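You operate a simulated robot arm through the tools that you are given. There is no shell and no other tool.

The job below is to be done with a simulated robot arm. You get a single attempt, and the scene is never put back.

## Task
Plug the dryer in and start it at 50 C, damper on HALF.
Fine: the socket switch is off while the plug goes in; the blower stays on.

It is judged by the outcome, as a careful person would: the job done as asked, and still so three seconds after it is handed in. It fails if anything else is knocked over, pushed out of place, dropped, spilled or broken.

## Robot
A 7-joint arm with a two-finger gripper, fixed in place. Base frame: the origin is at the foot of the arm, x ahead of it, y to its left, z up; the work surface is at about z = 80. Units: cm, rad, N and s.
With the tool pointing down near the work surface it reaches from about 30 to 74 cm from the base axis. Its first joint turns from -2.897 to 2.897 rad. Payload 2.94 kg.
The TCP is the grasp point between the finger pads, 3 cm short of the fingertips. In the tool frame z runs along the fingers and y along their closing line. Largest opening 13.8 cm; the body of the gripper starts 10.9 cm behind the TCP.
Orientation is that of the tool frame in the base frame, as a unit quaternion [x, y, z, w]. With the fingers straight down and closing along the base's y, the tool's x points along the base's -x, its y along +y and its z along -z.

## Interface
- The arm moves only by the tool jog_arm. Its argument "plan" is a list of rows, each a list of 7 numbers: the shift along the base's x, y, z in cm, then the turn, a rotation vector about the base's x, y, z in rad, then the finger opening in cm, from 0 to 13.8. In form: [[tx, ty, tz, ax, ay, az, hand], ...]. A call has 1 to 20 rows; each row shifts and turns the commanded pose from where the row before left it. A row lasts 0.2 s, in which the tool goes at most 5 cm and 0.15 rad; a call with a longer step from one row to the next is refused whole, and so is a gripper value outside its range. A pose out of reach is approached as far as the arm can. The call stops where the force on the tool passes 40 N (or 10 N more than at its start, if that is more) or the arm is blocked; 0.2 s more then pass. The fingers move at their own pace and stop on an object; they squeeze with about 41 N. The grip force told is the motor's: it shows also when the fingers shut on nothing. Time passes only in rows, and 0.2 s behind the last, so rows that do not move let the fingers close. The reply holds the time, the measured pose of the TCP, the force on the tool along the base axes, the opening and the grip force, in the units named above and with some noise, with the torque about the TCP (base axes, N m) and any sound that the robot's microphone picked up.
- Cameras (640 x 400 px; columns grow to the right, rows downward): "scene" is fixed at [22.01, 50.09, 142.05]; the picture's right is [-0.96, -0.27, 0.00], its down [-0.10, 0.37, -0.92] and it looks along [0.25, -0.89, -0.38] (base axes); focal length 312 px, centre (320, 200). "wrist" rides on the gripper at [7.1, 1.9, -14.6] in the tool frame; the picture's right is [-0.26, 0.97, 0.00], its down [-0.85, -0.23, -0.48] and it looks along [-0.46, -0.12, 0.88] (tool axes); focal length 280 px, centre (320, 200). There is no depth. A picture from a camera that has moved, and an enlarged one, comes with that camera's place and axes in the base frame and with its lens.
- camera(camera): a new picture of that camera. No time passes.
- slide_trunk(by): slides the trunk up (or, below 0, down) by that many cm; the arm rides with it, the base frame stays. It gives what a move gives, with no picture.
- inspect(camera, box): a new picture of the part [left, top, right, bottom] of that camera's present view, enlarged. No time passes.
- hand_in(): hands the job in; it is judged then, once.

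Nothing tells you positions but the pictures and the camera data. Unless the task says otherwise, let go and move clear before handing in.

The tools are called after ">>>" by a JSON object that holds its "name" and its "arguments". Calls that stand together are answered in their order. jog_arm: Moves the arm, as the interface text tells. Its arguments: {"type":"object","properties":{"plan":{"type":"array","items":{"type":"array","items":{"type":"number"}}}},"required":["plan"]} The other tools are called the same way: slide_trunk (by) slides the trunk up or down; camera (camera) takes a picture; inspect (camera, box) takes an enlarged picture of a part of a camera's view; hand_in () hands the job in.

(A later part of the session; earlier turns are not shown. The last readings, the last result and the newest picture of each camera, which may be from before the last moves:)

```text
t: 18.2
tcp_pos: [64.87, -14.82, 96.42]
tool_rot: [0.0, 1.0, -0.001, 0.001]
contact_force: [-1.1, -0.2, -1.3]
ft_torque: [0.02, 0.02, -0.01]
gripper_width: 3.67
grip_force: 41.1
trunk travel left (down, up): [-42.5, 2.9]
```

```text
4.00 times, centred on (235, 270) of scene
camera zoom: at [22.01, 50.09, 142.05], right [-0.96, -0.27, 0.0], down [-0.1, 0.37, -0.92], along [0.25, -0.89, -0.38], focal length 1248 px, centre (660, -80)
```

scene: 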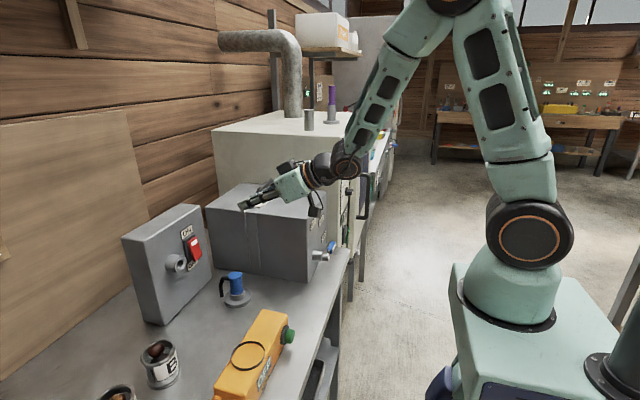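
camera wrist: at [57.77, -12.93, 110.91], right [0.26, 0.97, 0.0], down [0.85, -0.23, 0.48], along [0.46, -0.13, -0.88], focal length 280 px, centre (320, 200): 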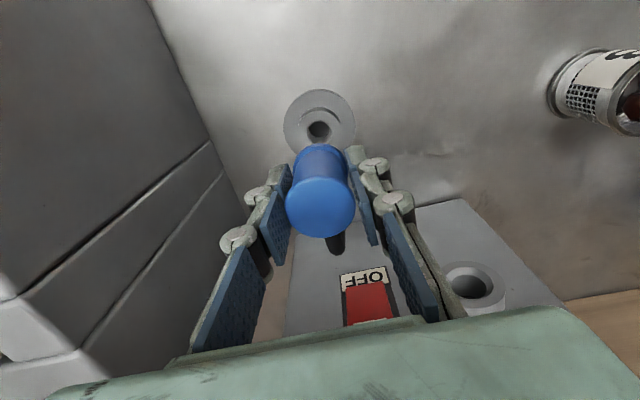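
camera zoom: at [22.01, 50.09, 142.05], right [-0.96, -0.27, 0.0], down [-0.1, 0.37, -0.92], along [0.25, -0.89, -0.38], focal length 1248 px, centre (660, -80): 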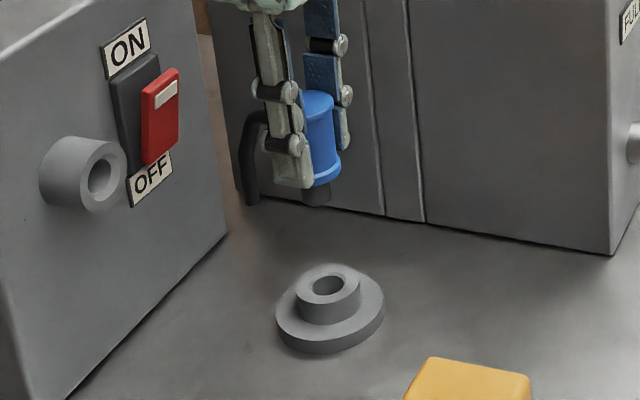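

The plug came out cleanly, with a dark pin below, and the stand stayed. To keep the wrist camera clear of the yellow unit when horizontal, I raise the plug and roll the tool 90° so the camera goes to the -y side.

>>> {"name": "jog_arm", "arguments": {"plan": [[-0.5, 0, 2, 0, 0, 0.12, 2], [-0.5, 0, 2, 0, 0, 0.131, 2], [-0.5, 0, 2, 0, 0, 0.131, 2], [-0.5, 0, 2, 0, 0, 0.131, 2], [-0.5, 0, 1, 0, 0, 0.131, 2], [-0.5, 0, 0, 0, 0, 0.131, 2], [-0.5, 0, 0, 0, 0, 0.131, 2], [-0.5, 0, 0, 0, 0, 0.131, 2], [-0.5, 0, 0, 0, 0, 0.131, 2], [-0.5, 0, 0, 0, 0, 0.131, 2], [0, 0, 0, 0, 0, 0.131, 2], [0, 0, 0, 0, 0, 0.1408, 2], [0, 0, 0, 0, 0, 0, 2]]}}

>>> {"name": "camera", "arguments": {"camera": "wrist"}}

>>> {"name": "camera", "arguments": {"camera": "scene"}}

```text
t: 21.0
tcp_pos: [59.9, -15.0, 105.3]
tool_rot: [0.708, -0.706, 0.001, -0.001]
contact_force: [0.7, 1.0, -1.2]
ft_torque: [-0.04, -0.02, 0.0]
gripper_width: 3.64
grip_force: 40.8
trunk travel left (down, up): [-42.5, 2.9]
```

```text
taken
camera wrist: at [58.04, -22.04, 119.87], right [-0.97, 0.26, 0.0], down [0.23, 0.85, 0.48], along [0.12, 0.46, -0.88], focal length 280 px, centre (320, 200)
```

wrist: 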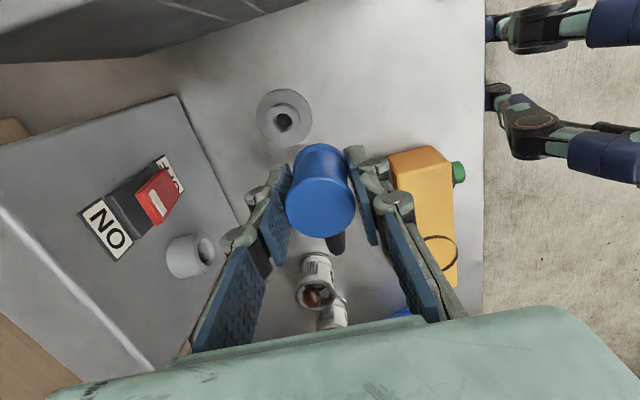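

```text
taken
```

scene: 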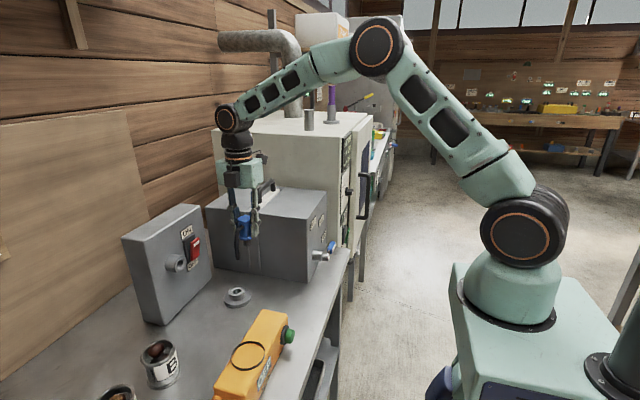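

The roll worked. Now I pitch the tool to point toward the socket (+x), while moving in line with the socket axis (y≈-6.5, z≈96.1), staying back from it.

>>> {"name": "jog_arm", "arguments": {"plan": [[0, 0.5, -0.2, 0, -0.1309, 0, 2], [0, 0.5, -0.2, 0, -0.1309, 0, 2], [0, 0.6, -0.4, 0, -0.1309, 0, 2], [0, 0.7, -0.6, 0, -0.1309, 0, 2], [0, 0.7, -0.6, 0, -0.1309, 0, 2], [0, 0.7, -0.7, 0, -0.1309, 0, 2], [0, 0.8, -0.8, 0, -0.1309, 0, 2], [0.3, 0.8, -1, 0, -0.1309, 0, 2], [0.3, 0.8, -1.1, 0, -0.1309, 0, 2], [0.4, 0.8, -1.2, 0, -0.1309, 0, 2], [0.5, 0.8, -1.2, 0, -0.1309, 0, 2], [0.5, 0.8, -1.2, 0, -0.1309, 0, 2], [0, 0, 0, 0, 0, 0, 2]]}}

>>> {"name": "camera", "arguments": {"camera": "wrist"}}

>>> {"name": "camera", "arguments": {"camera": "scene"}}

```text
t: 23.8
tcp_pos: [62.0, -6.45, 96.22]
tool_rot: [-0.5, 0.499, -0.5, 0.501]
contact_force: [0.2, 0.1, -1.7]
ft_torque: [0.01, 0.01, 0.01]
gripper_width: 3.67
grip_force: 41.5
trunk travel left (down, up): [-42.5, 2.9]
```

```text
taken
camera wrist: at [47.4, -13.51, 94.22], right [0.0, 0.26, -0.97], down [-0.48, 0.85, 0.23], along [0.88, 0.46, 0.13], focal length 280 px, centre (320, 200)
```

wrist: 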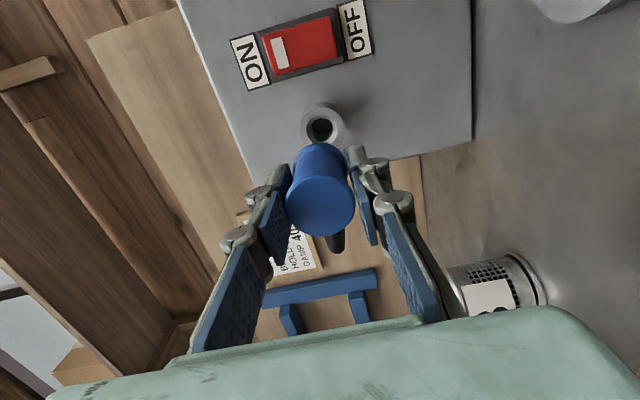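

```text
taken
```

scene: 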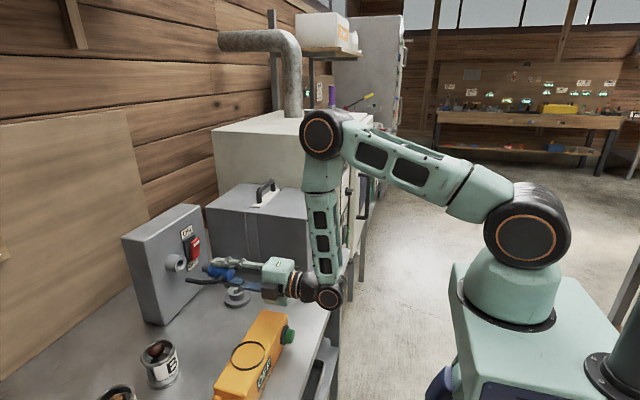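

>>> {"name": "inspect", "arguments": {"camera": "wrist", "box": [280, 90, 370, 190]}}

>>> {"name": "inspect", "arguments": {"camera": "scene", "box": [150, 230, 290, 320]}}

```text
4.00 times, centred on (325, 140) of wrist
camera zoom: at [47.4, -13.51, 94.22], right [0.0, 0.26, -0.97], down [-0.48, 0.85, 0.23], along [0.88, 0.46, 0.13], focal length 1122 px, centre (300, 440)
```

zoom: 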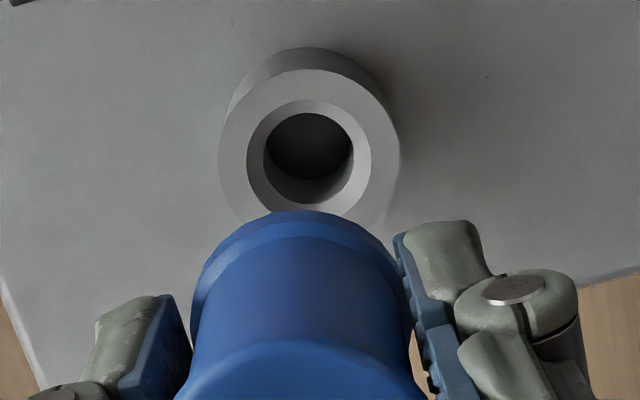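

```text
4.44 times, centred on (220, 275) of scene
camera zoom: at [22.01, 50.09, 142.05], right [-0.96, -0.27, 0.0], down [-0.1, 0.37, -0.92], along [0.25, -0.89, -0.38], focal length 1386 px, centre (764, -133)
```

zoom: 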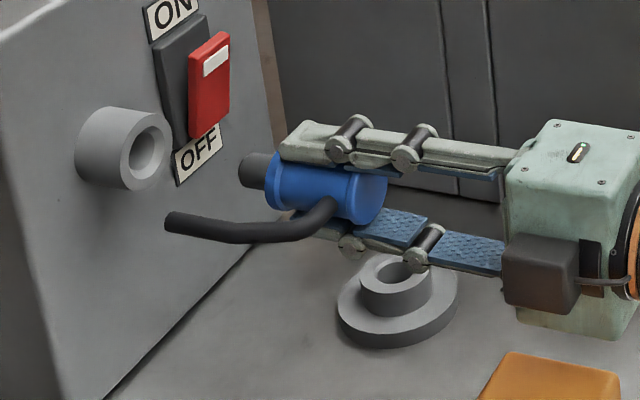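

The plug is in line with the socket, and the socket seems about 0.3 cm lower and 0.25 cm farther to -y than the plug axis. I make a small correction, come closer and look again.

>>> {"name": "jog_arm", "arguments": {"plan": [[1, -0.1, -0.1, 0, 0, 0, 2], [1, -0.1, -0.1, 0, 0, 0, 2], [1, -0.05, -0.05, 0, 0, 0, 2], [0.5, 0, 0, 0, 0, 0, 2], [0, 0, 0, 0, 0, 0, 2]]}}

>>> {"name": "inspect", "arguments": {"camera": "wrist", "box": [270, 90, 370, 190]}}

>>> {"name": "inspect", "arguments": {"camera": "scene", "box": [165, 240, 245, 295]}}

```text
t: 25.0
tcp_pos: [65.23, -6.65, 95.98]
tool_rot: [-0.5, 0.499, -0.5, 0.501]
contact_force: [-1.1, -0.2, -0.7]
ft_torque: [0.04, 0.0, 0.02]
gripper_width: 3.69
grip_force: 40.8
trunk travel left (down, up): [-42.5, 2.9]
```

```text
4.00 times, centred on (320, 140) of wrist
camera zoom: at [50.82, -13.82, 93.93], right [0.0, 0.26, -0.97], down [-0.48, 0.85, 0.23], along [0.88, 0.46, 0.13], focal length 1122 px, centre (320, 440)
```

zoom: 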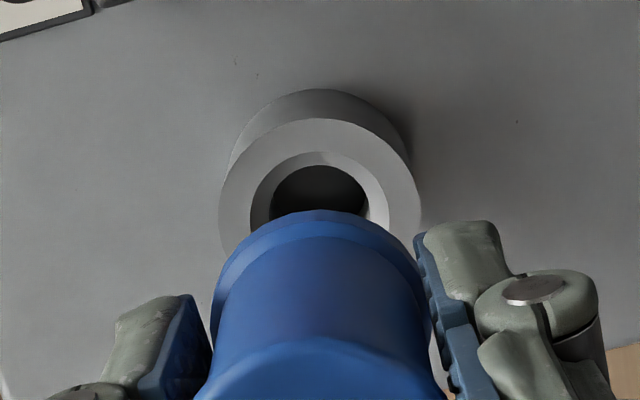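

```text
7.27 times, centred on (205, 268) of scene
camera zoom: at [22.01, 50.09, 142.05], right [-0.96, -0.27, 0.0], down [-0.1, 0.37, -0.92], along [0.25, -0.89, -0.38], focal length 2268 px, centre (1156, -291)
```

zoom: 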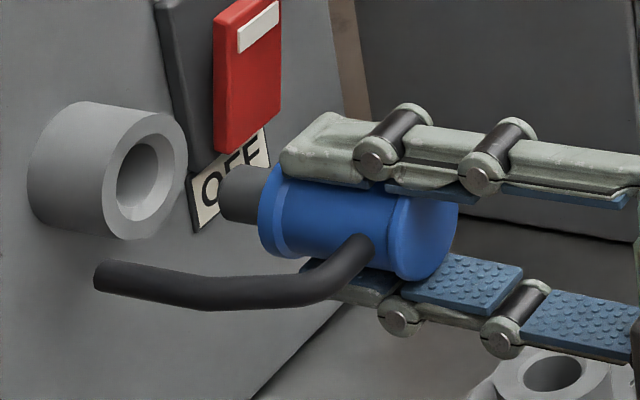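

Alignment looks within about 0.2 cm, and the socket has a wide chamfer. I advance until the pin is just before the opening and check again.

>>> {"name": "jog_arm", "arguments": {"plan": [[0.8, 0, 0, 0, 0, 0, 2], [0.8, 0, 0, 0, 0, 0, 2], [0.8, 0, 0, 0, 0, 0, 2], [0.4, 0, 0, 0, 0, 0, 2], [0, 0, 0, 0, 0, 0, 2]]}}

>>> {"name": "inspect", "arguments": {"camera": "wrist", "box": [270, 90, 370, 190]}}

>>> {"name": "inspect", "arguments": {"camera": "scene", "box": [165, 240, 245, 295]}}

```text
t: 26.2
tcp_pos: [68.2, -6.62, 95.79]
tool_rot: [0.5, -0.499, 0.5, -0.5]
contact_force: [-0.2, 0.7, -0.2]
ft_torque: [-0.01, 0.01, 0.02]
gripper_width: 3.68
grip_force: 40.9
trunk travel left (down, up): [-42.5, 2.9]
```

```text
4.00 times, centred on (320, 140) of wrist
camera zoom: at [53.68, -13.74, 93.91], right [0.0, 0.26, -0.97], down [-0.48, 0.85, 0.23], along [0.88, 0.46, 0.13], focal length 1122 px, centre (320, 440)
```

zoom: 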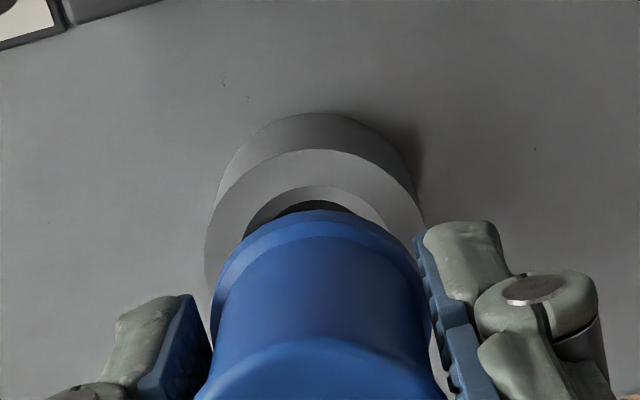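

```text
7.27 times, centred on (205, 268) of scene
camera zoom: at [22.01, 50.09, 142.05], right [-0.96, -0.27, 0.0], down [-0.1, 0.37, -0.92], along [0.25, -0.89, -0.38], focal length 2268 px, centre (1156, -291)
```

zoom: 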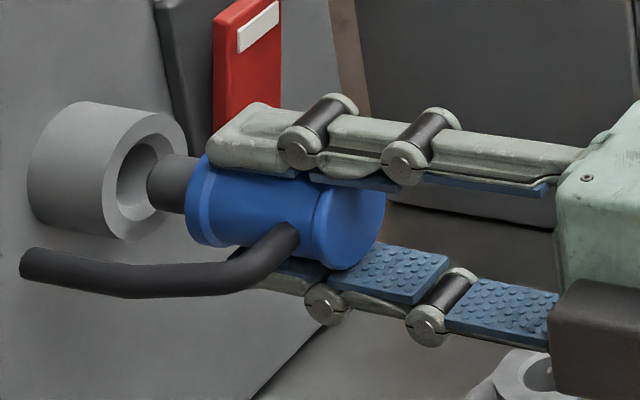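

The pin is just at the opening, needing only about +0.1 cm in z. I push in slowly.

>>> {"name": "jog_arm", "arguments": {"plan": [[0, -0.05, 0.12, 0, 0, 0, 2], [0.3, 0, 0, 0, 0, 0, 2], [0.3, 0, 0, 0, 0, 0, 2], [0.3, 0, 0, 0, 0, 0, 2], [0.3, 0, 0, 0, 0, 0, 2], [0.3, 0, 0, 0, 0, 0, 2]]}}

>>> {"name": "inspect", "arguments": {"camera": "scene", "box": [165, 240, 245, 295]}}

>>> {"name": "inspect", "arguments": {"camera": "wrist", "box": [270, 90, 370, 190]}}

```text
t: 27.6
tcp_pos: [69.65, -6.65, 96.11]
tool_rot: [0.499, -0.499, 0.501, -0.501]
contact_force: [1.5, 0.4, -1.8]
ft_torque: [0.02, -0.01, 0.02]
gripper_width: 3.66
grip_force: 40.9
trunk travel left (down, up): [-42.5, 2.9]
```

```text
7.27 times, centred on (205, 268) of scene
camera zoom: at [22.01, 50.09, 142.05], right [-0.96, -0.27, 0.0], down [-0.1, 0.37, -0.92], along [0.25, -0.89, -0.38], focal length 2268 px, centre (1156, -291)
```

zoom: 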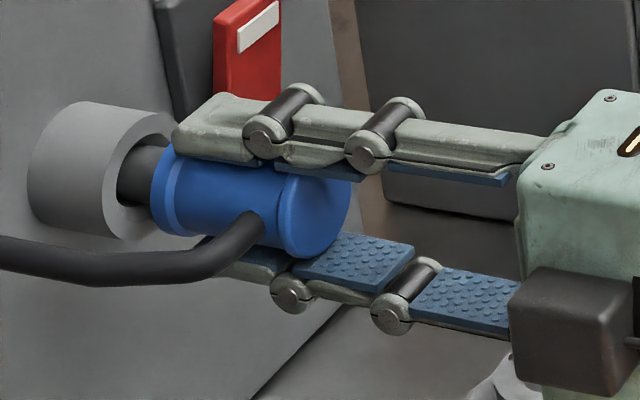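

```text
4.00 times, centred on (320, 140) of wrist
camera zoom: at [55.12, -13.84, 94.02], right [0.0, 0.26, -0.97], down [-0.48, 0.85, 0.23], along [0.88, 0.46, 0.13], focal length 1122 px, centre (320, 440)
```

zoom: 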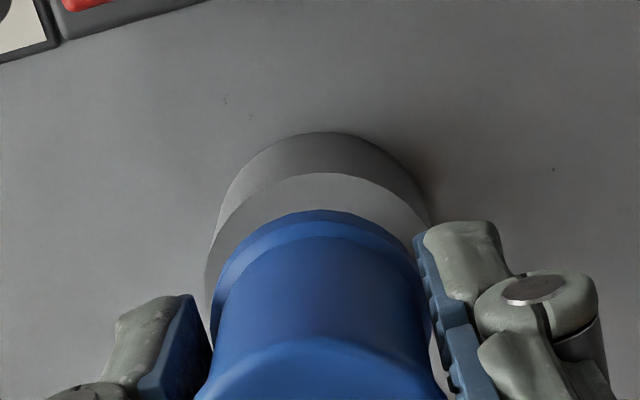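

The pin is entering with no side force. I continue until the flange seats.

>>> {"name": "jog_arm", "arguments": {"plan": [[0.3, 0, 0, 0, 0, 0, 2], [0.3, 0, 0, 0, 0, 0, 2], [0.3, 0, 0, 0, 0, 0, 2], [0.3, 0, 0, 0, 0, 0, 2], [0.2, 0, 0, 0, 0, 0, 2], [0.2, 0, 0, 0, 0, 0, 2], [0.2, 0, 0, 0, 0, 0, 2], [0.2, 0, 0, 0, 0, 0, 2]]}}

>>> {"name": "inspect", "arguments": {"camera": "scene", "box": [155, 230, 245, 295]}}

>>> {"name": "inspect", "arguments": {"camera": "wrist", "box": [270, 90, 370, 190]}}

```text
t: 29.4
tcp_pos: [71.39, -6.67, 95.98]
tool_rot: [0.501, -0.5, 0.5, -0.5]
contact_force: [-30.6, 1.5, -2.8]
ft_torque: [0.02, 0.07, 0.05]
gripper_width: 3.7
grip_force: 40.3
trunk travel left (down, up): [-42.5, 2.9]
```

```text
6.15 times, centred on (200, 262) of scene
camera zoom: at [22.01, 50.09, 142.05], right [-0.96, -0.27, 0.0], down [-0.1, 0.37, -0.92], along [0.25, -0.89, -0.38], focal length 1919 px, centre (1058, -185)
```

zoom: 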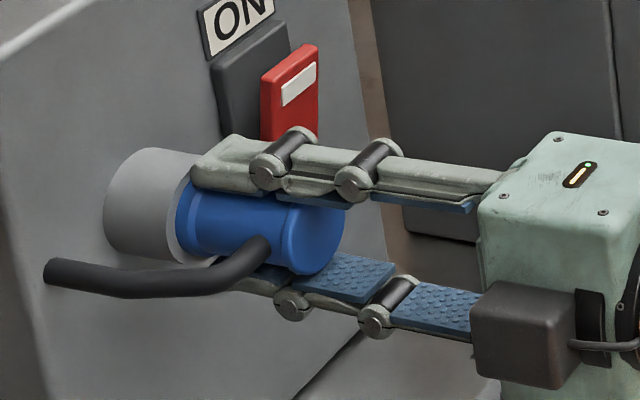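

```text
4.00 times, centred on (320, 140) of wrist
camera zoom: at [56.8, -13.83, 94.01], right [0.0, 0.26, -0.97], down [-0.48, 0.85, 0.23], along [0.88, 0.46, 0.12], focal length 1122 px, centre (320, 440)
```

zoom: 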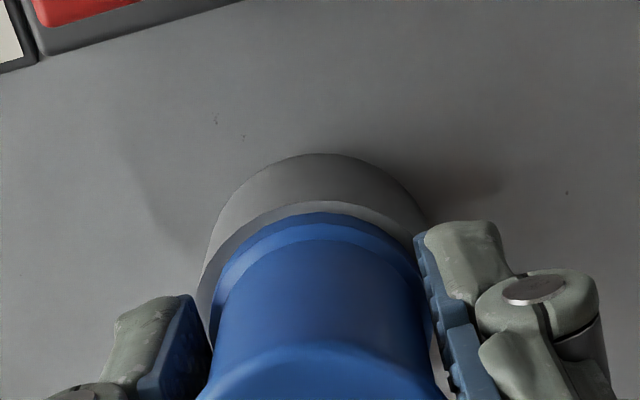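

The flange appears seated against the socket, with a 30 N push reaction. I release the grip, back straight out and check the plug stays.

>>> {"name": "jog_arm", "arguments": {"plan": [[-0.15, 0, 0, 0, 0, 0, 3.7], [0, 0, 0, 0, 0, 0, 4.5], [0, 0, 0, 0, 0, 0, 6], [0, 0, 0, 0, 0, 0, 6.5], [-1, 0, 0, 0, 0, 0, 6.5], [-2, 0, 0, 0, 0, 0, 6.5], [-3, 0, 0, 0, 0, 0, 6.5], [-3, 0, 0, 0, 0, 0, 6.5]]}}

>>> {"name": "inspect", "arguments": {"camera": "scene", "box": [155, 220, 255, 300]}}

>>> {"name": "camera", "arguments": {"camera": "wrist"}}

```text
t: 31.2
tcp_pos: [62.63, -6.51, 96.15]
tool_rot: [-0.5, 0.499, -0.499, 0.501]
contact_force: [0.1, -0.6, -0.6]
ft_torque: [-0.02, 0.0, 0.0]
gripper_width: 6.5
grip_force: 0.2
trunk travel left (down, up): [-42.5, 2.9]
```

```text
5.00 times, centred on (205, 260) of scene
camera zoom: at [22.01, 50.09, 142.05], right [-0.96, -0.27, 0.0], down [-0.1, 0.37, -0.92], along [0.25, -0.89, -0.38], focal length 1560 px, centre (895, -100)
```

zoom: 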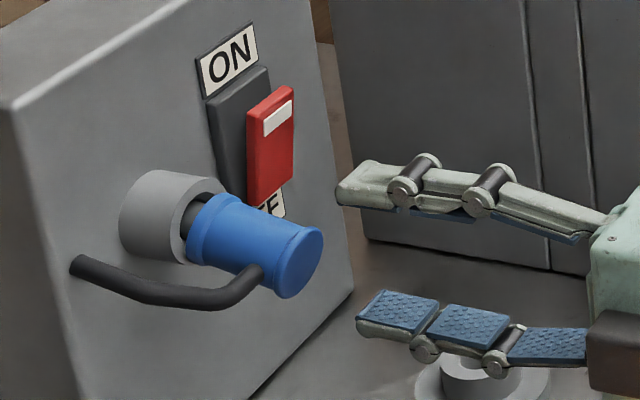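

```text
taken
camera wrist: at [48.1, -13.6, 94.13], right [0.0, 0.26, -0.97], down [-0.48, 0.85, 0.23], along [0.88, 0.46, 0.13], focal length 280 px, centre (320, 200)
```

wrist: 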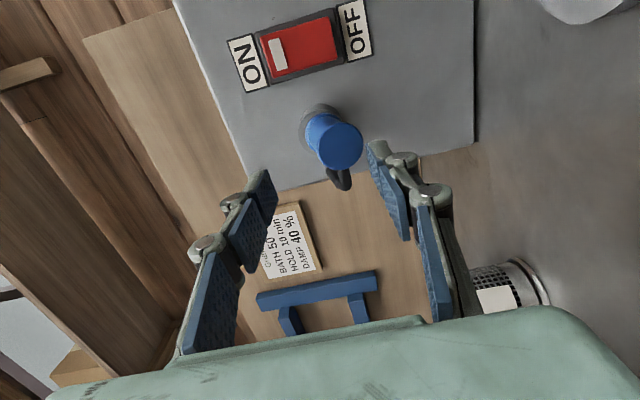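

The plug sagged a little after release and does not look fully seated. I take a closer look before correcting.

>>> {"name": "inspect", "arguments": {"camera": "scene", "box": [165, 240, 225, 295]}}

>>> {"name": "inspect", "arguments": {"camera": "wrist", "box": [280, 80, 380, 200]}}

```text
7.27 times, centred on (195, 268) of scene
camera zoom: at [22.01, 50.09, 142.05], right [-0.96, -0.27, 0.0], down [-0.1, 0.37, -0.92], along [0.25, -0.89, -0.38], focal length 2268 px, centre (1229, -291)
```

zoom: 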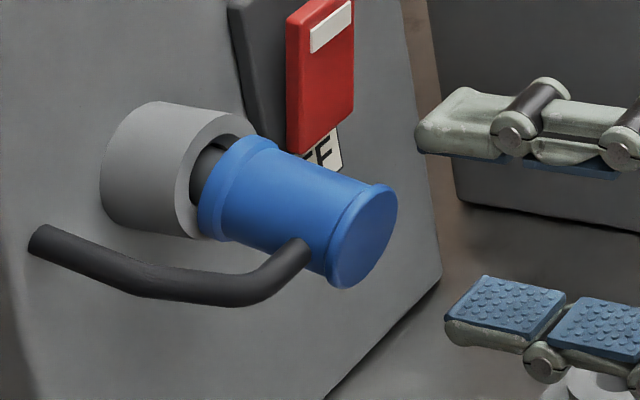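

```text
3.33 times, centred on (330, 140) of wrist
camera zoom: at [48.1, -13.6, 94.13], right [0.0, 0.26, -0.97], down [-0.48, 0.85, 0.23], along [0.88, 0.46, 0.13], focal length 935 px, centre (287, 400)
```

zoom: 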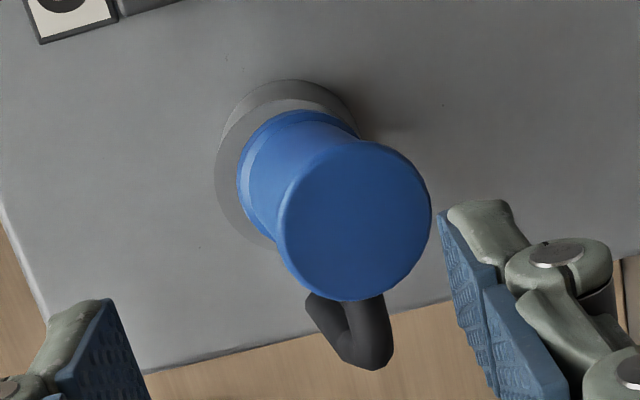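

The plug droops about 15° with the pin only partly in. I regrip it with wide-open fingers (which straightens it) and push it home harder before releasing.

>>> {"name": "jog_arm", "arguments": {"plan": [[0, 0, 0, 0, 0, 0, 10], [2, 0, 0, 0, 0, 0, 10], [2, 0, 0, 0, 0, 0, 10], [2, 0, 0, 0, 0, 0, 10], [1.5, 0, 0, 0, 0, 0, 10], [0.5, 0, 0, 0, 0, 0, 10], [0, 0, 0, 0, 0, 0, 10]]}}

>>> {"name": "inspect", "arguments": {"camera": "scene", "box": [155, 220, 255, 300]}}

>>> {"name": "camera", "arguments": {"camera": "wrist"}}

```text
t: 32.8
tcp_pos: [70.65, -6.77, 96.11]
tool_rot: [-0.5, 0.499, -0.5, 0.501]
contact_force: [0.2, 0.5, 0.3]
ft_torque: [0.0, 0.03, 0.02]
gripper_width: 9.99
grip_force: 0.1
trunk travel left (down, up): [-42.5, 2.9]
```

```text
5.00 times, centred on (205, 260) of scene
camera zoom: at [22.01, 50.09, 142.05], right [-0.96, -0.27, 0.0], down [-0.1, 0.37, -0.92], along [0.25, -0.89, -0.38], focal length 1560 px, centre (895, -100)
```

zoom: 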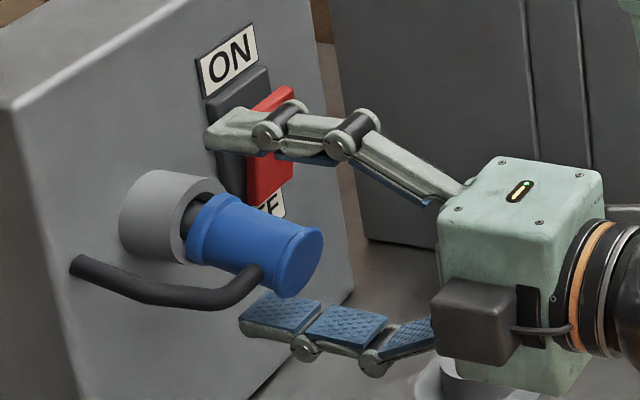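

```text
taken
camera wrist: at [56.1, -13.89, 94.13], right [0.0, 0.26, -0.97], down [-0.48, 0.85, 0.23], along [0.88, 0.46, 0.13], focal length 280 px, centre (320, 200)
```

wrist: 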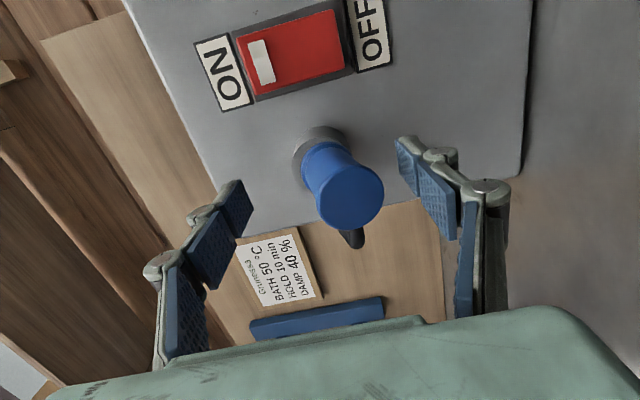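

>>> {"name": "jog_arm", "arguments": {"plan": [[0, 0, 0, 0, 0, 0, 8], [0, 0, 0, 0, 0, 0, 6.5], [0, 0, 0, 0, 0, 0, 5], [0, 0, 0, 0, 0, 0, 4], [0, 0, 0, 0, 0, 0, 2], [0, 0, 0, 0, 0, 0, 2], [0, 0, 0, 0, 0, 0, 2]]}}

>>> {"name": "inspect", "arguments": {"camera": "scene", "box": [155, 220, 255, 300]}}

>>> {"name": "inspect", "arguments": {"camera": "wrist", "box": [260, 90, 380, 230]}}

```text
t: 34.4
tcp_pos: [70.4, -6.76, 96.05]
tool_rot: [-0.5, 0.5, -0.5, 0.5]
contact_force: [-20.8, 1.0, -6.7]
ft_torque: [0.01, 0.76, 0.02]
gripper_width: 3.66
grip_force: 41.7
trunk travel left (down, up): [-42.5, 2.9]
```

```text
5.00 times, centred on (205, 260) of scene
camera zoom: at [22.01, 50.09, 142.05], right [-0.96, -0.27, 0.0], down [-0.1, 0.37, -0.92], along [0.25, -0.89, -0.38], focal length 1560 px, centre (895, -100)
```

zoom: 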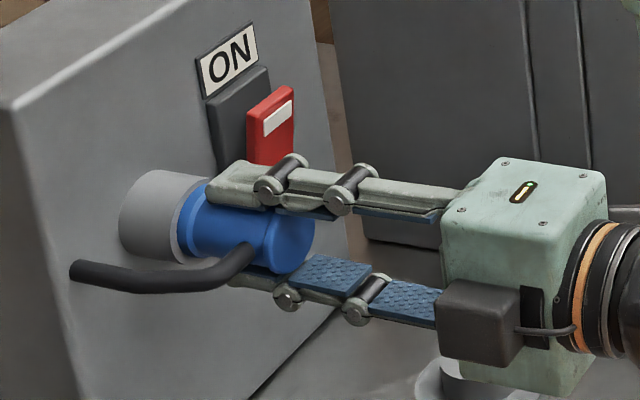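

```text
2.86 times, centred on (320, 160) of wrist
camera zoom: at [55.91, -13.91, 94.09], right [0.0, 0.26, -0.97], down [-0.48, 0.85, 0.23], along [0.88, 0.46, 0.12], focal length 801 px, centre (320, 314)
```

zoom: 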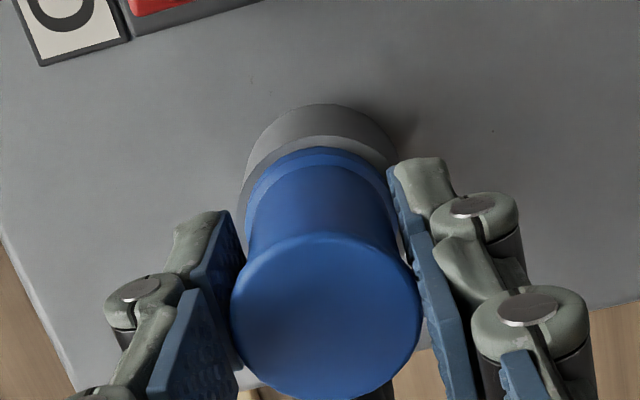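

The plug is straight again and nearly seated. I push it in with firm force.

>>> {"name": "jog_arm", "arguments": {"plan": [[0.1, 0, 0, 0, 0, 0, 1], [0.1, 0, 0, 0, 0, 0, 1], [0.1, 0, 0, 0, 0, 0, 1], [0.1, 0, 0, 0, 0, 0, 1], [0.1, 0, 0, 0, 0, 0, 1], [0.1, 0, 0, 0, 0, 0, 1]]}}

>>> {"name": "inspect", "arguments": {"camera": "scene", "box": [155, 220, 255, 300]}}

>>> {"name": "inspect", "arguments": {"camera": "wrist", "box": [260, 90, 380, 230]}}

```text
t: 35.4
tcp_pos: [70.51, -6.79, 95.96]
tool_rot: [-0.5, 0.502, -0.499, 0.498]
contact_force: [-15.4, 1.5, 4.0]
ft_torque: [0.02, 0.08, 0.1]
gripper_width: 3.67
grip_force: 40.9
trunk travel left (down, up): [-42.5, 2.9]
stopped in row 4: the force on the tool passed its limit at 41 N (the readings are from after the stop); the commanded pose is now the measured one
```

```text
5.00 times, centred on (205, 260) of scene
camera zoom: at [22.01, 50.09, 142.05], right [-0.96, -0.27, 0.0], down [-0.1, 0.37, -0.92], along [0.25, -0.89, -0.38], focal length 1560 px, centre (895, -100)
```

zoom: 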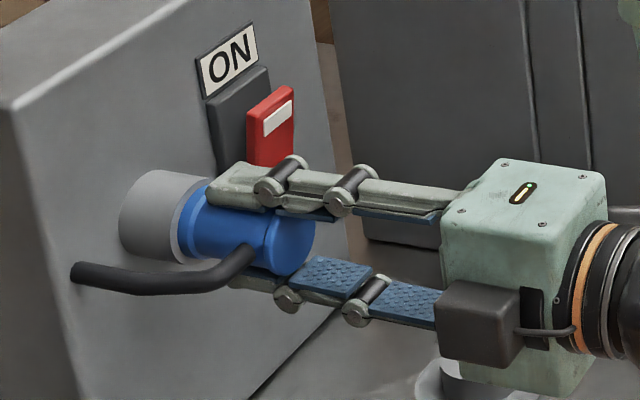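

```text
2.86 times, centred on (320, 160) of wrist
camera zoom: at [55.91, -13.91, 94.03], right [0.0, 0.26, -0.97], down [-0.47, 0.85, 0.23], along [0.88, 0.46, 0.12], focal length 801 px, centre (320, 314)
```

zoom: 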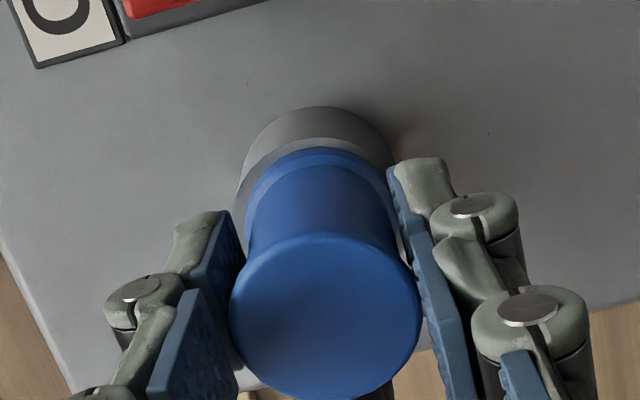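

>>> {"name": "inspect", "arguments": {"camera": "scene", "box": [165, 245, 215, 290]}}

>>> {"name": "inspect", "arguments": {"camera": "wrist", "box": [285, 115, 355, 160]}}

```text
8.89 times, centred on (190, 268) of scene
camera zoom: at [22.01, 50.09, 142.05], right [-0.96, -0.27, 0.0], down [-0.1, 0.37, -0.92], along [0.25, -0.89, -0.38], focal length 2772 px, centre (1476, -400)
```

zoom: 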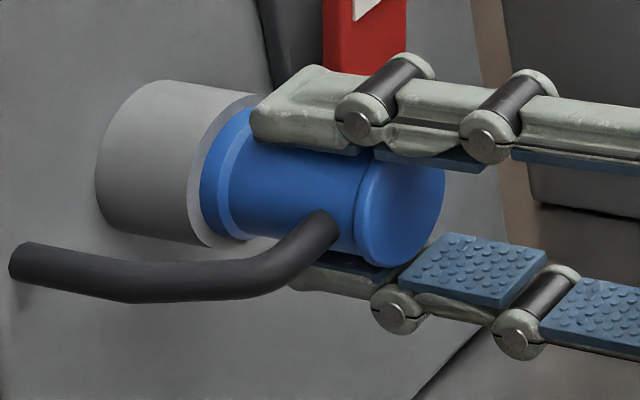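

```text
8.89 times, centred on (320, 138) of wrist
camera zoom: at [55.91, -13.91, 94.03], right [0.0, 0.26, -0.97], down [-0.47, 0.85, 0.23], along [0.88, 0.46, 0.12], focal length 2492 px, centre (320, 756)
```

zoom: 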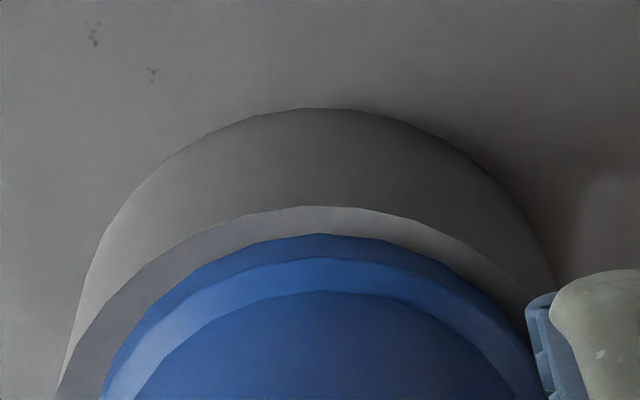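

The flange looks flush now. I open the fingers very gently without moving back, and watch whether the plug stays.

>>> {"name": "jog_arm", "arguments": {"plan": [[0, 0, 0, 0, 0, 0, 3.8], [0, 0, 0, 0, 0, 0, 3.9], [0, 0, 0, 0, 0, 0, 4.0], [0, 0, 0, 0, 0, 0, 4.2], [0, 0, 0, 0, 0, 0, 4.4]]}}

>>> {"name": "inspect", "arguments": {"camera": "scene", "box": [165, 245, 215, 290]}}

>>> {"name": "inspect", "arguments": {"camera": "wrist", "box": [260, 90, 380, 230]}}

```text
t: 36.6
tcp_pos: [70.82, -6.79, 95.96]
tool_rot: [0.5, -0.5, 0.5, -0.5]
contact_force: [0.4, -1.2, -0.8]
ft_torque: [0.01, -0.04, -0.01]
gripper_width: 4.41
grip_force: 0.1
trunk travel left (down, up): [-42.5, 2.9]
```

```text
8.89 times, centred on (190, 268) of scene
camera zoom: at [22.01, 50.09, 142.05], right [-0.96, -0.27, 0.0], down [-0.1, 0.37, -0.92], along [0.25, -0.89, -0.38], focal length 2772 px, centre (1476, -400)
```

zoom: 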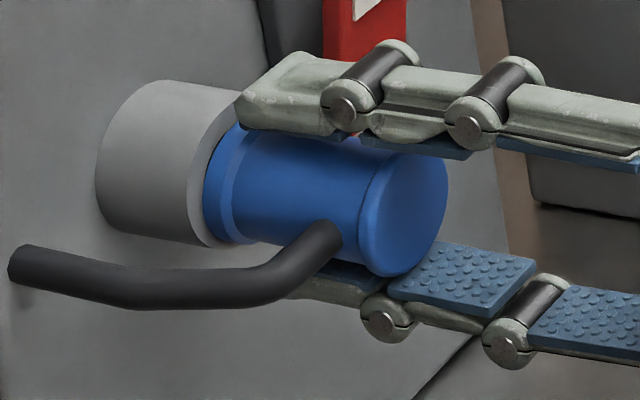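

```text
2.86 times, centred on (320, 160) of wrist
camera zoom: at [56.28, -13.87, 94.03], right [0.0, 0.26, -0.97], down [-0.48, 0.85, 0.23], along [0.88, 0.46, 0.12], focal length 801 px, centre (320, 314)
```

zoom: 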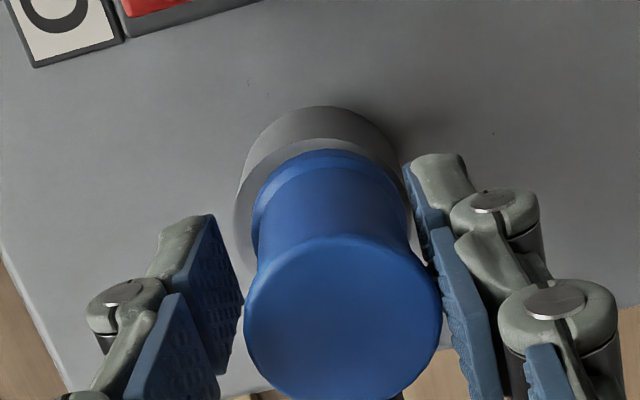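

The plug rests on the lower finger, so it has some play. I open wide first so that backing out cannot drag it, then check how it rests.

>>> {"name": "jog_arm", "arguments": {"plan": [[0, 0, -0.3, 0, 0, 0, 5], [0, 0, -0.3, 0, 0, 0, 6], [0, 0, -0.3, 0, 0, 0, 7.5], [0, 0, 0, 0, 0, 0, 9], [0, 0, 0, 0, 0, 0, 10.5], [0, 0, 0, 0, 0, 0, 10.5]]}}

>>> {"name": "inspect", "arguments": {"camera": "scene", "box": [165, 245, 215, 290]}}

>>> {"name": "inspect", "arguments": {"camera": "wrist", "box": [260, 90, 380, 230]}}

```text
t: 38.0
tcp_pos: [70.64, -6.84, 94.91]
tool_rot: [0.501, -0.501, 0.499, -0.498]
contact_force: [-0.5, 0.4, -0.3]
ft_torque: [-0.01, 0.0, -0.02]
gripper_width: 10.49
grip_force: 0.0
trunk travel left (down, up): [-42.5, 2.9]
```

```text
8.89 times, centred on (190, 268) of scene
camera zoom: at [22.01, 50.09, 142.05], right [-0.96, -0.27, 0.0], down [-0.1, 0.37, -0.92], along [0.25, -0.89, -0.38], focal length 2772 px, centre (1476, -400)
```

zoom: 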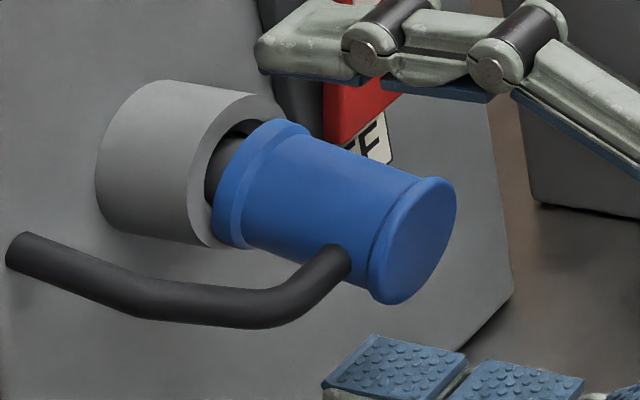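

```text
2.86 times, centred on (320, 160) of wrist
camera zoom: at [56.13, -13.94, 92.98], right [0.0, 0.26, -0.97], down [-0.47, 0.85, 0.23], along [0.88, 0.46, 0.12], focal length 801 px, centre (320, 314)
```

zoom: 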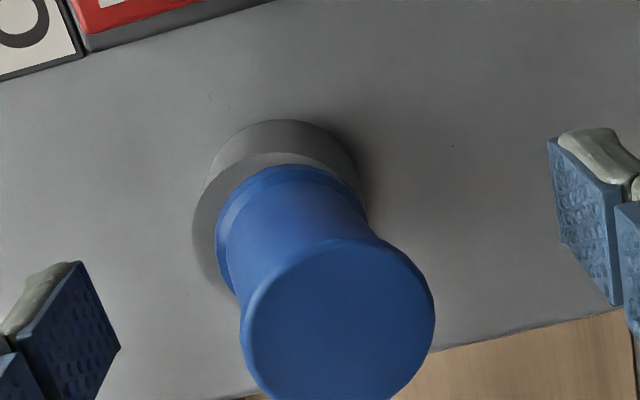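

The plug rests at a small natural tilt in its socket and is stable on its own. I back out straight, close the fingers and line up with the upper (ON) end of the red rocker.

>>> {"name": "jog_arm", "arguments": {"plan": [[-1.5, 0, 0, 0, 0, 0, 10.5], [-2.5, 0, 0, 0, 0, 0, 10.5], [-3, 0, 0, 0, 0, 0, 10.5], [-3, 0, 0.5, 0, 0, 0, 8], [0, -2, 1, 0, 0, 0, 5], [0, -2.5, 1, 0, 0, 0, 2], [0, -2.5, 0.9, 0, 0, 0, 0], [0, 0, 0, 0, 0, 0, 0], [0, 0, 0, 0, 0, 0, 0]]}}

>>> {"name": "camera", "arguments": {"camera": "wrist"}}

>>> {"name": "inspect", "arguments": {"camera": "scene", "box": [140, 200, 280, 310]}}

```text
t: 40.0
tcp_pos: [60.52, -13.88, 98.2]
tool_rot: [-0.501, 0.502, -0.499, 0.499]
contact_force: [0.7, 0.4, -0.6]
ft_torque: [-0.01, 0.01, -0.01]
gripper_width: 0.0
grip_force: 28.5
trunk travel left (down, up): [-42.5, 2.9]
```

```text
taken
camera wrist: at [46.0, -21.03, 96.33], right [0.0, 0.26, -0.97], down [-0.47, 0.85, 0.23], along [0.88, 0.46, 0.12], focal length 280 px, centre (320, 200)
```

wrist: 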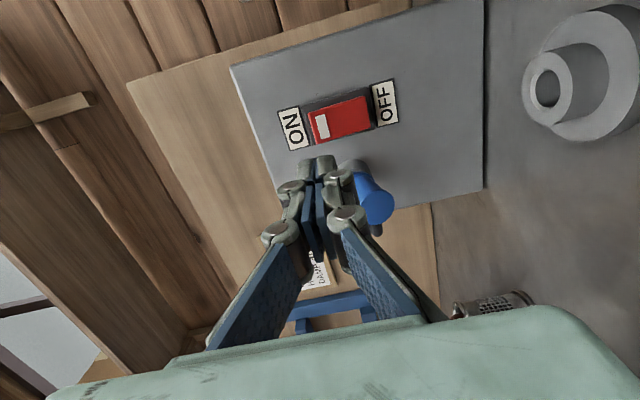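

```text
3.64 times, centred on (210, 255) of scene
camera zoom: at [22.01, 50.09, 142.05], right [-0.96, -0.27, 0.0], down [-0.1, 0.37, -0.92], along [0.25, -0.89, -0.38], focal length 1134 px, centre (720, 0)
```

zoom: 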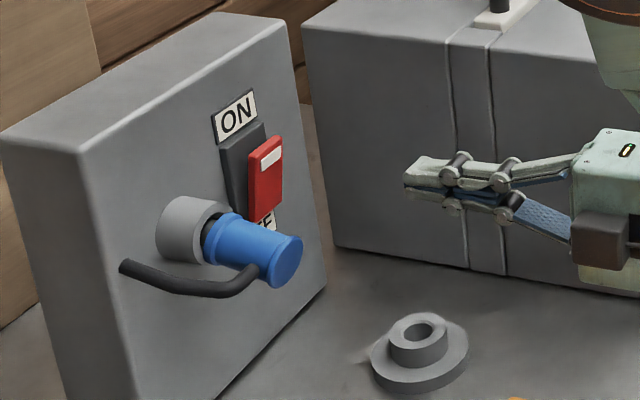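

The fingers line up with the rocker's ON end, well clear of the plug. Per the instructions the plug is in with the switch off, so now I press ON.

>>> {"name": "jog_arm", "arguments": {"plan": [[3, 0, 0.1, 0, 0, 0, 0], [3, 0, 0.1, 0, 0, 0, 0], [3, 0, 0, 0, 0, 0, 0], [1.5, 0, 0, 0, 0, 0, 0], [0.5, 0, 0, 0, 0, 0, 0], [0.5, 0, 0, 0, 0, 0, 0], [0.5, 0, 0, 0, 0, 0, 0], [0.4, 0, 0, 0, 0, 0, 0], [0.4, 0, 0, 0, 0, 0, 0], [0.4, 0, 0, 0, 0, 0, 0], [0.3, 0, 0, 0, 0, 0, 0], [0.3, 0, 0, 0, 0, 0, 0], [0.3, 0, 0, 0, 0, 0, 0], [0.3, 0, 0, 0, 0, 0, 0]]}}

>>> {"name": "inspect", "arguments": {"camera": "scene", "box": [140, 200, 280, 310]}}

>>> {"name": "camera", "arguments": {"camera": "wrist"}}

```text
t: 42.4
tcp_pos: [73.6, -13.74, 98.56]
tool_rot: [-0.501, 0.502, -0.499, 0.498]
contact_force: [-24.7, 5.1, 9.2]
ft_torque: [0.04, -0.07, 0.12]
gripper_width: 0.0
grip_force: 29.0
trunk travel left (down, up): [-42.5, 2.9]
stopped in row 11: the force on the tool passed its limit at 43 N (the readings are from after the stop); the commanded pose is now the measured one
```

```text
3.64 times, centred on (210, 255) of scene
camera zoom: at [22.01, 50.09, 142.05], right [-0.96, -0.27, 0.0], down [-0.1, 0.37, -0.92], along [0.25, -0.89, -0.38], focal length 1134 px, centre (720, 0)
```

zoom: 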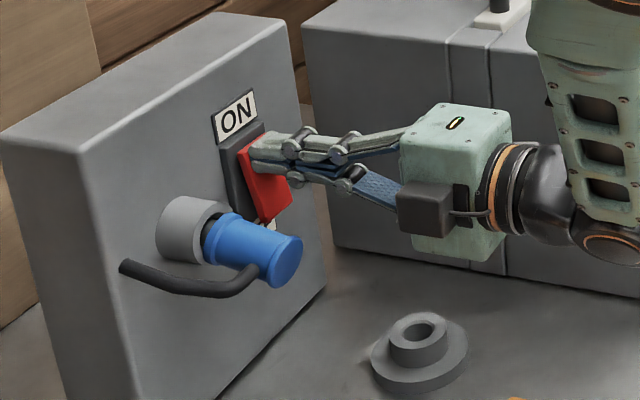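

```text
taken
camera wrist: at [58.86, -20.88, 96.69], right [-0.01, 0.26, -0.97], down [-0.47, 0.85, 0.23], along [0.88, 0.46, 0.12], focal length 280 px, centre (320, 200)
```

wrist: 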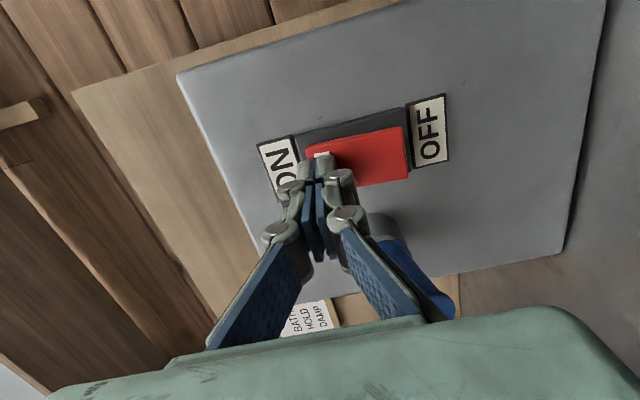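

The rocker tilted to ON. I back off and check the rocker and the dryer's display.

>>> {"name": "jog_arm", "arguments": {"plan": [[-1, 0, 0, 0, 0, 0, 0], [-3, 0, 0.5, 0, 0, 0, 0], [-4, 0, 1, 0, 0, 0, 0], [-4, 0, 2, 0, 0, 0, 0]]}}

>>> {"name": "inspect", "arguments": {"camera": "scene", "box": [140, 200, 280, 310]}}

>>> {"name": "inspect", "arguments": {"camera": "scene", "box": [325, 125, 375, 250]}}

>>> {"name": "inspect", "arguments": {"camera": "scene", "box": [330, 125, 365, 180]}}

```text
t: 43.4
tcp_pos: [61.87, -13.8, 101.79]
tool_rot: [-0.502, 0.503, -0.498, 0.497]
contact_force: [-0.5, 0.6, -0.3]
ft_torque: [0.03, -0.01, 0.0]
gripper_width: 0.0
grip_force: 28.3
trunk travel left (down, up): [-42.5, 2.9]
```

```text
3.64 times, centred on (210, 255) of scene
camera zoom: at [22.01, 50.09, 142.05], right [-0.96, -0.27, 0.0], down [-0.1, 0.37, -0.92], along [0.25, -0.89, -0.38], focal length 1134 px, centre (720, 0)
```

zoom: 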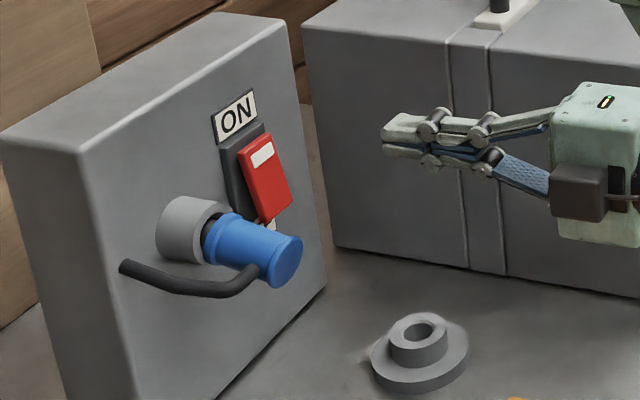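

```text
3.20 times, centred on (350, 188) of scene
camera zoom: at [22.01, 50.09, 142.05], right [-0.96, -0.27, 0.0], down [-0.1, 0.37, -0.92], along [0.25, -0.89, -0.38], focal length 998 px, centre (224, 240)
```

zoom: 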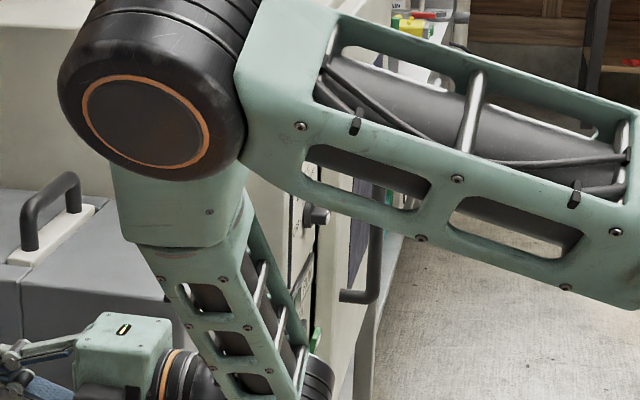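

```text
7.27 times, centred on (348, 152) of scene
camera zoom: at [22.01, 50.09, 142.05], right [-0.96, -0.27, 0.0], down [-0.1, 0.37, -0.92], along [0.25, -0.89, -0.38], focal length 2268 px, centre (120, 546)
```

zoom: 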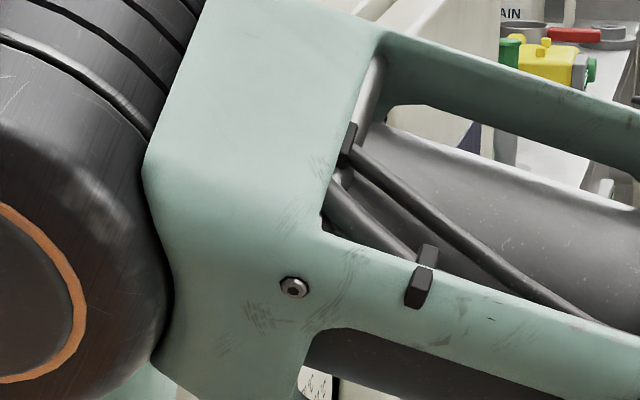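

The switch is latched ON and the plug stays. Next I back the arm away from the bench and roll back to the viewing orientation to check the dryer's display.

>>> {"name": "jog_arm", "arguments": {"plan": [[-4, 0, 1, 0, 0, 0, 0], [-4, 0, 1.5, 0, 0, 0, 0], [-4, -0.5, 1.5, 0.1, 0, 0, 0], [-4, -1, 1.5, 0.13, 0, 0, 0], [-4, -1.5, 1, 0.13, 0, 0, 0], [-4, -2, 1, 0.13, 0, 0, 0], [-4, -2, 0.5, 0.13, 0, 0, 0], [-3, -3, 0, 0.13, 0, 0, 0], [-3, -3, 0, 0.13, 0, 0, 0], [-3, -3.5, 0, 0.13, 0, 0, 0], [-2, -4, 0, 0.13, 0, 0, 0], [-2, -4, 0, 0.13, 0, 0, 0], [-1, -4, 0, 0.13, 0, 0, 0], [0, -3.5, 0, 0.14, 0, 0, 0], [0, 0, 0, 0.03, 0, 0, 0]]}}

>>> {"name": "camera", "arguments": {"camera": "wrist"}}

>>> {"name": "camera", "arguments": {"camera": "scene"}}

```text
t: 46.6
tcp_pos: [21.62, -48.35, 107.76]
tool_rot: [-0.004, 0.708, 0.005, 0.706]
contact_force: [-0.4, -0.3, 0.0]
ft_torque: [-0.01, 0.04, -0.02]
gripper_width: 0.0
grip_force: 27.5
out of reach, approached as far as the arm can: row 4, 5, 6
trunk travel left (down, up): [-42.5, 2.9]
```

```text
taken
camera wrist: at [7.03, -46.6, 100.75], right [-0.01, 0.96, 0.26], down [-0.47, -0.24, 0.85], along [0.88, -0.12, 0.46], focal length 280 px, centre (320, 200)
```

wrist: 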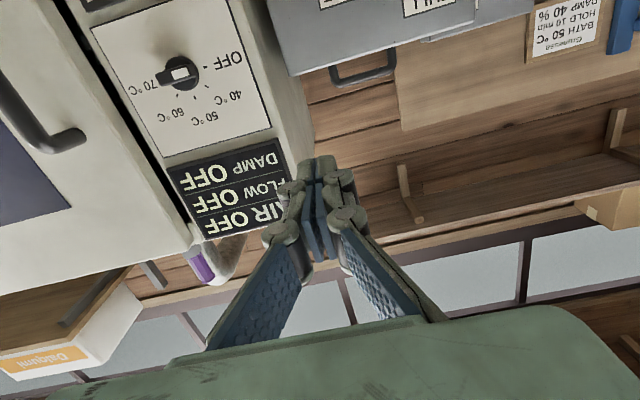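

```text
taken
```

scene: 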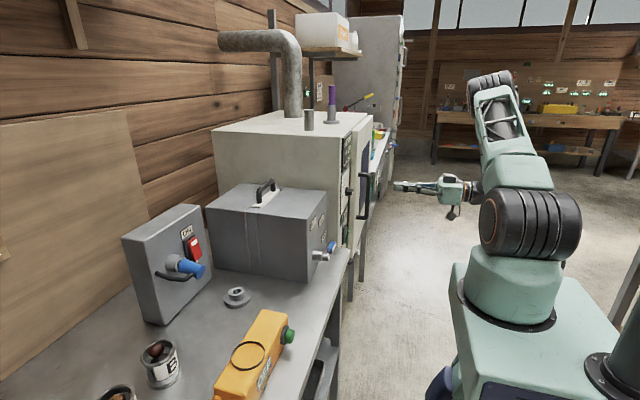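

The socket is on; the dryer display still reads OFF (its own switch is off). Next I set the dial: I roll the tool so the fingers close vertically around the horizontal knob bar and move in front of it.

>>> {"name": "jog_arm", "arguments": {"plan": [[0, -1, -0.5, -0.13, 0, 0, 0], [0, -1, -0.5, -0.13, 0, 0, 0], [0, -1, -0.8, -0.13, 0, 0, 1], [0, -1.2, -0.8, -0.13, 0, 0, 2], [0, -1.2, -0.8, -0.13, 0, 0, 3], [0.3, -1.2, -0.8, -0.13, 0, 0, 4], [0.3, -1.2, -0.8, -0.13, 0, 0, 5], [0.4, -1.2, -0.8, -0.13, 0, 0, 5], [0.5, -1.2, -0.8, -0.13, 0, 0, 5], [0.5, -1.3, -0.8, -0.13, 0, 0, 5], [0.5, -1.3, -0.8, -0.13, 0, 0, 5], [0.5, -1.3, -0.7, -0.1408, 0, 0, 5], [0, 0, 0, 0, 0, 0, 5]]}}

>>> {"name": "camera", "arguments": {"camera": "wrist"}}

>>> {"name": "camera", "arguments": {"camera": "scene"}}

```text
t: 49.4
tcp_pos: [24.6, -62.58, 98.97]
tool_rot: [0.503, -0.503, 0.498, -0.496]
contact_force: [-0.8, -0.4, -0.4]
ft_torque: [0.01, -0.01, -0.03]
gripper_width: 5.0
grip_force: 0.0
trunk travel left (down, up): [-42.5, 2.9]
```

```text
taken
camera wrist: at [10.07, -69.65, 97.11], right [-0.01, 0.26, -0.97], down [-0.47, 0.85, 0.23], along [0.88, 0.46, 0.11], focal length 280 px, centre (320, 200)
```

wrist: 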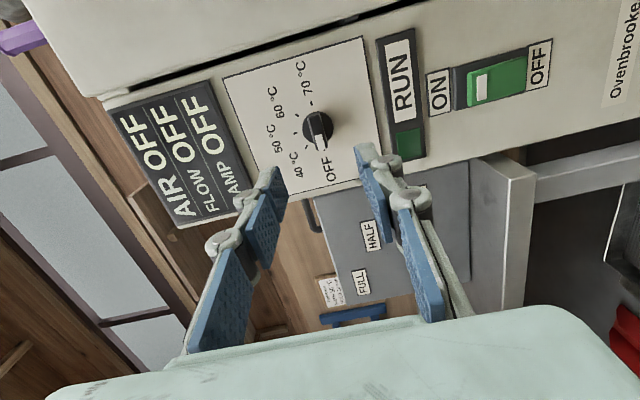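

```text
taken
```

scene: 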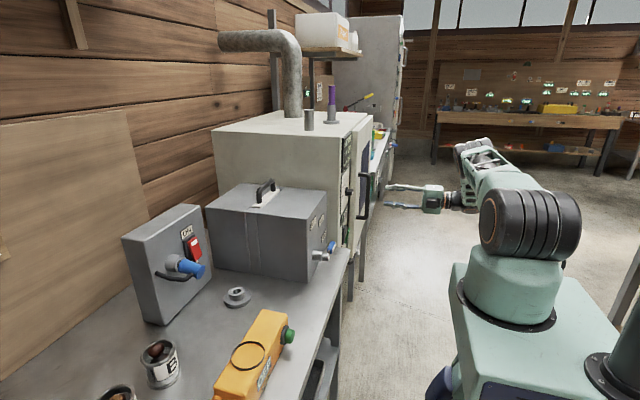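

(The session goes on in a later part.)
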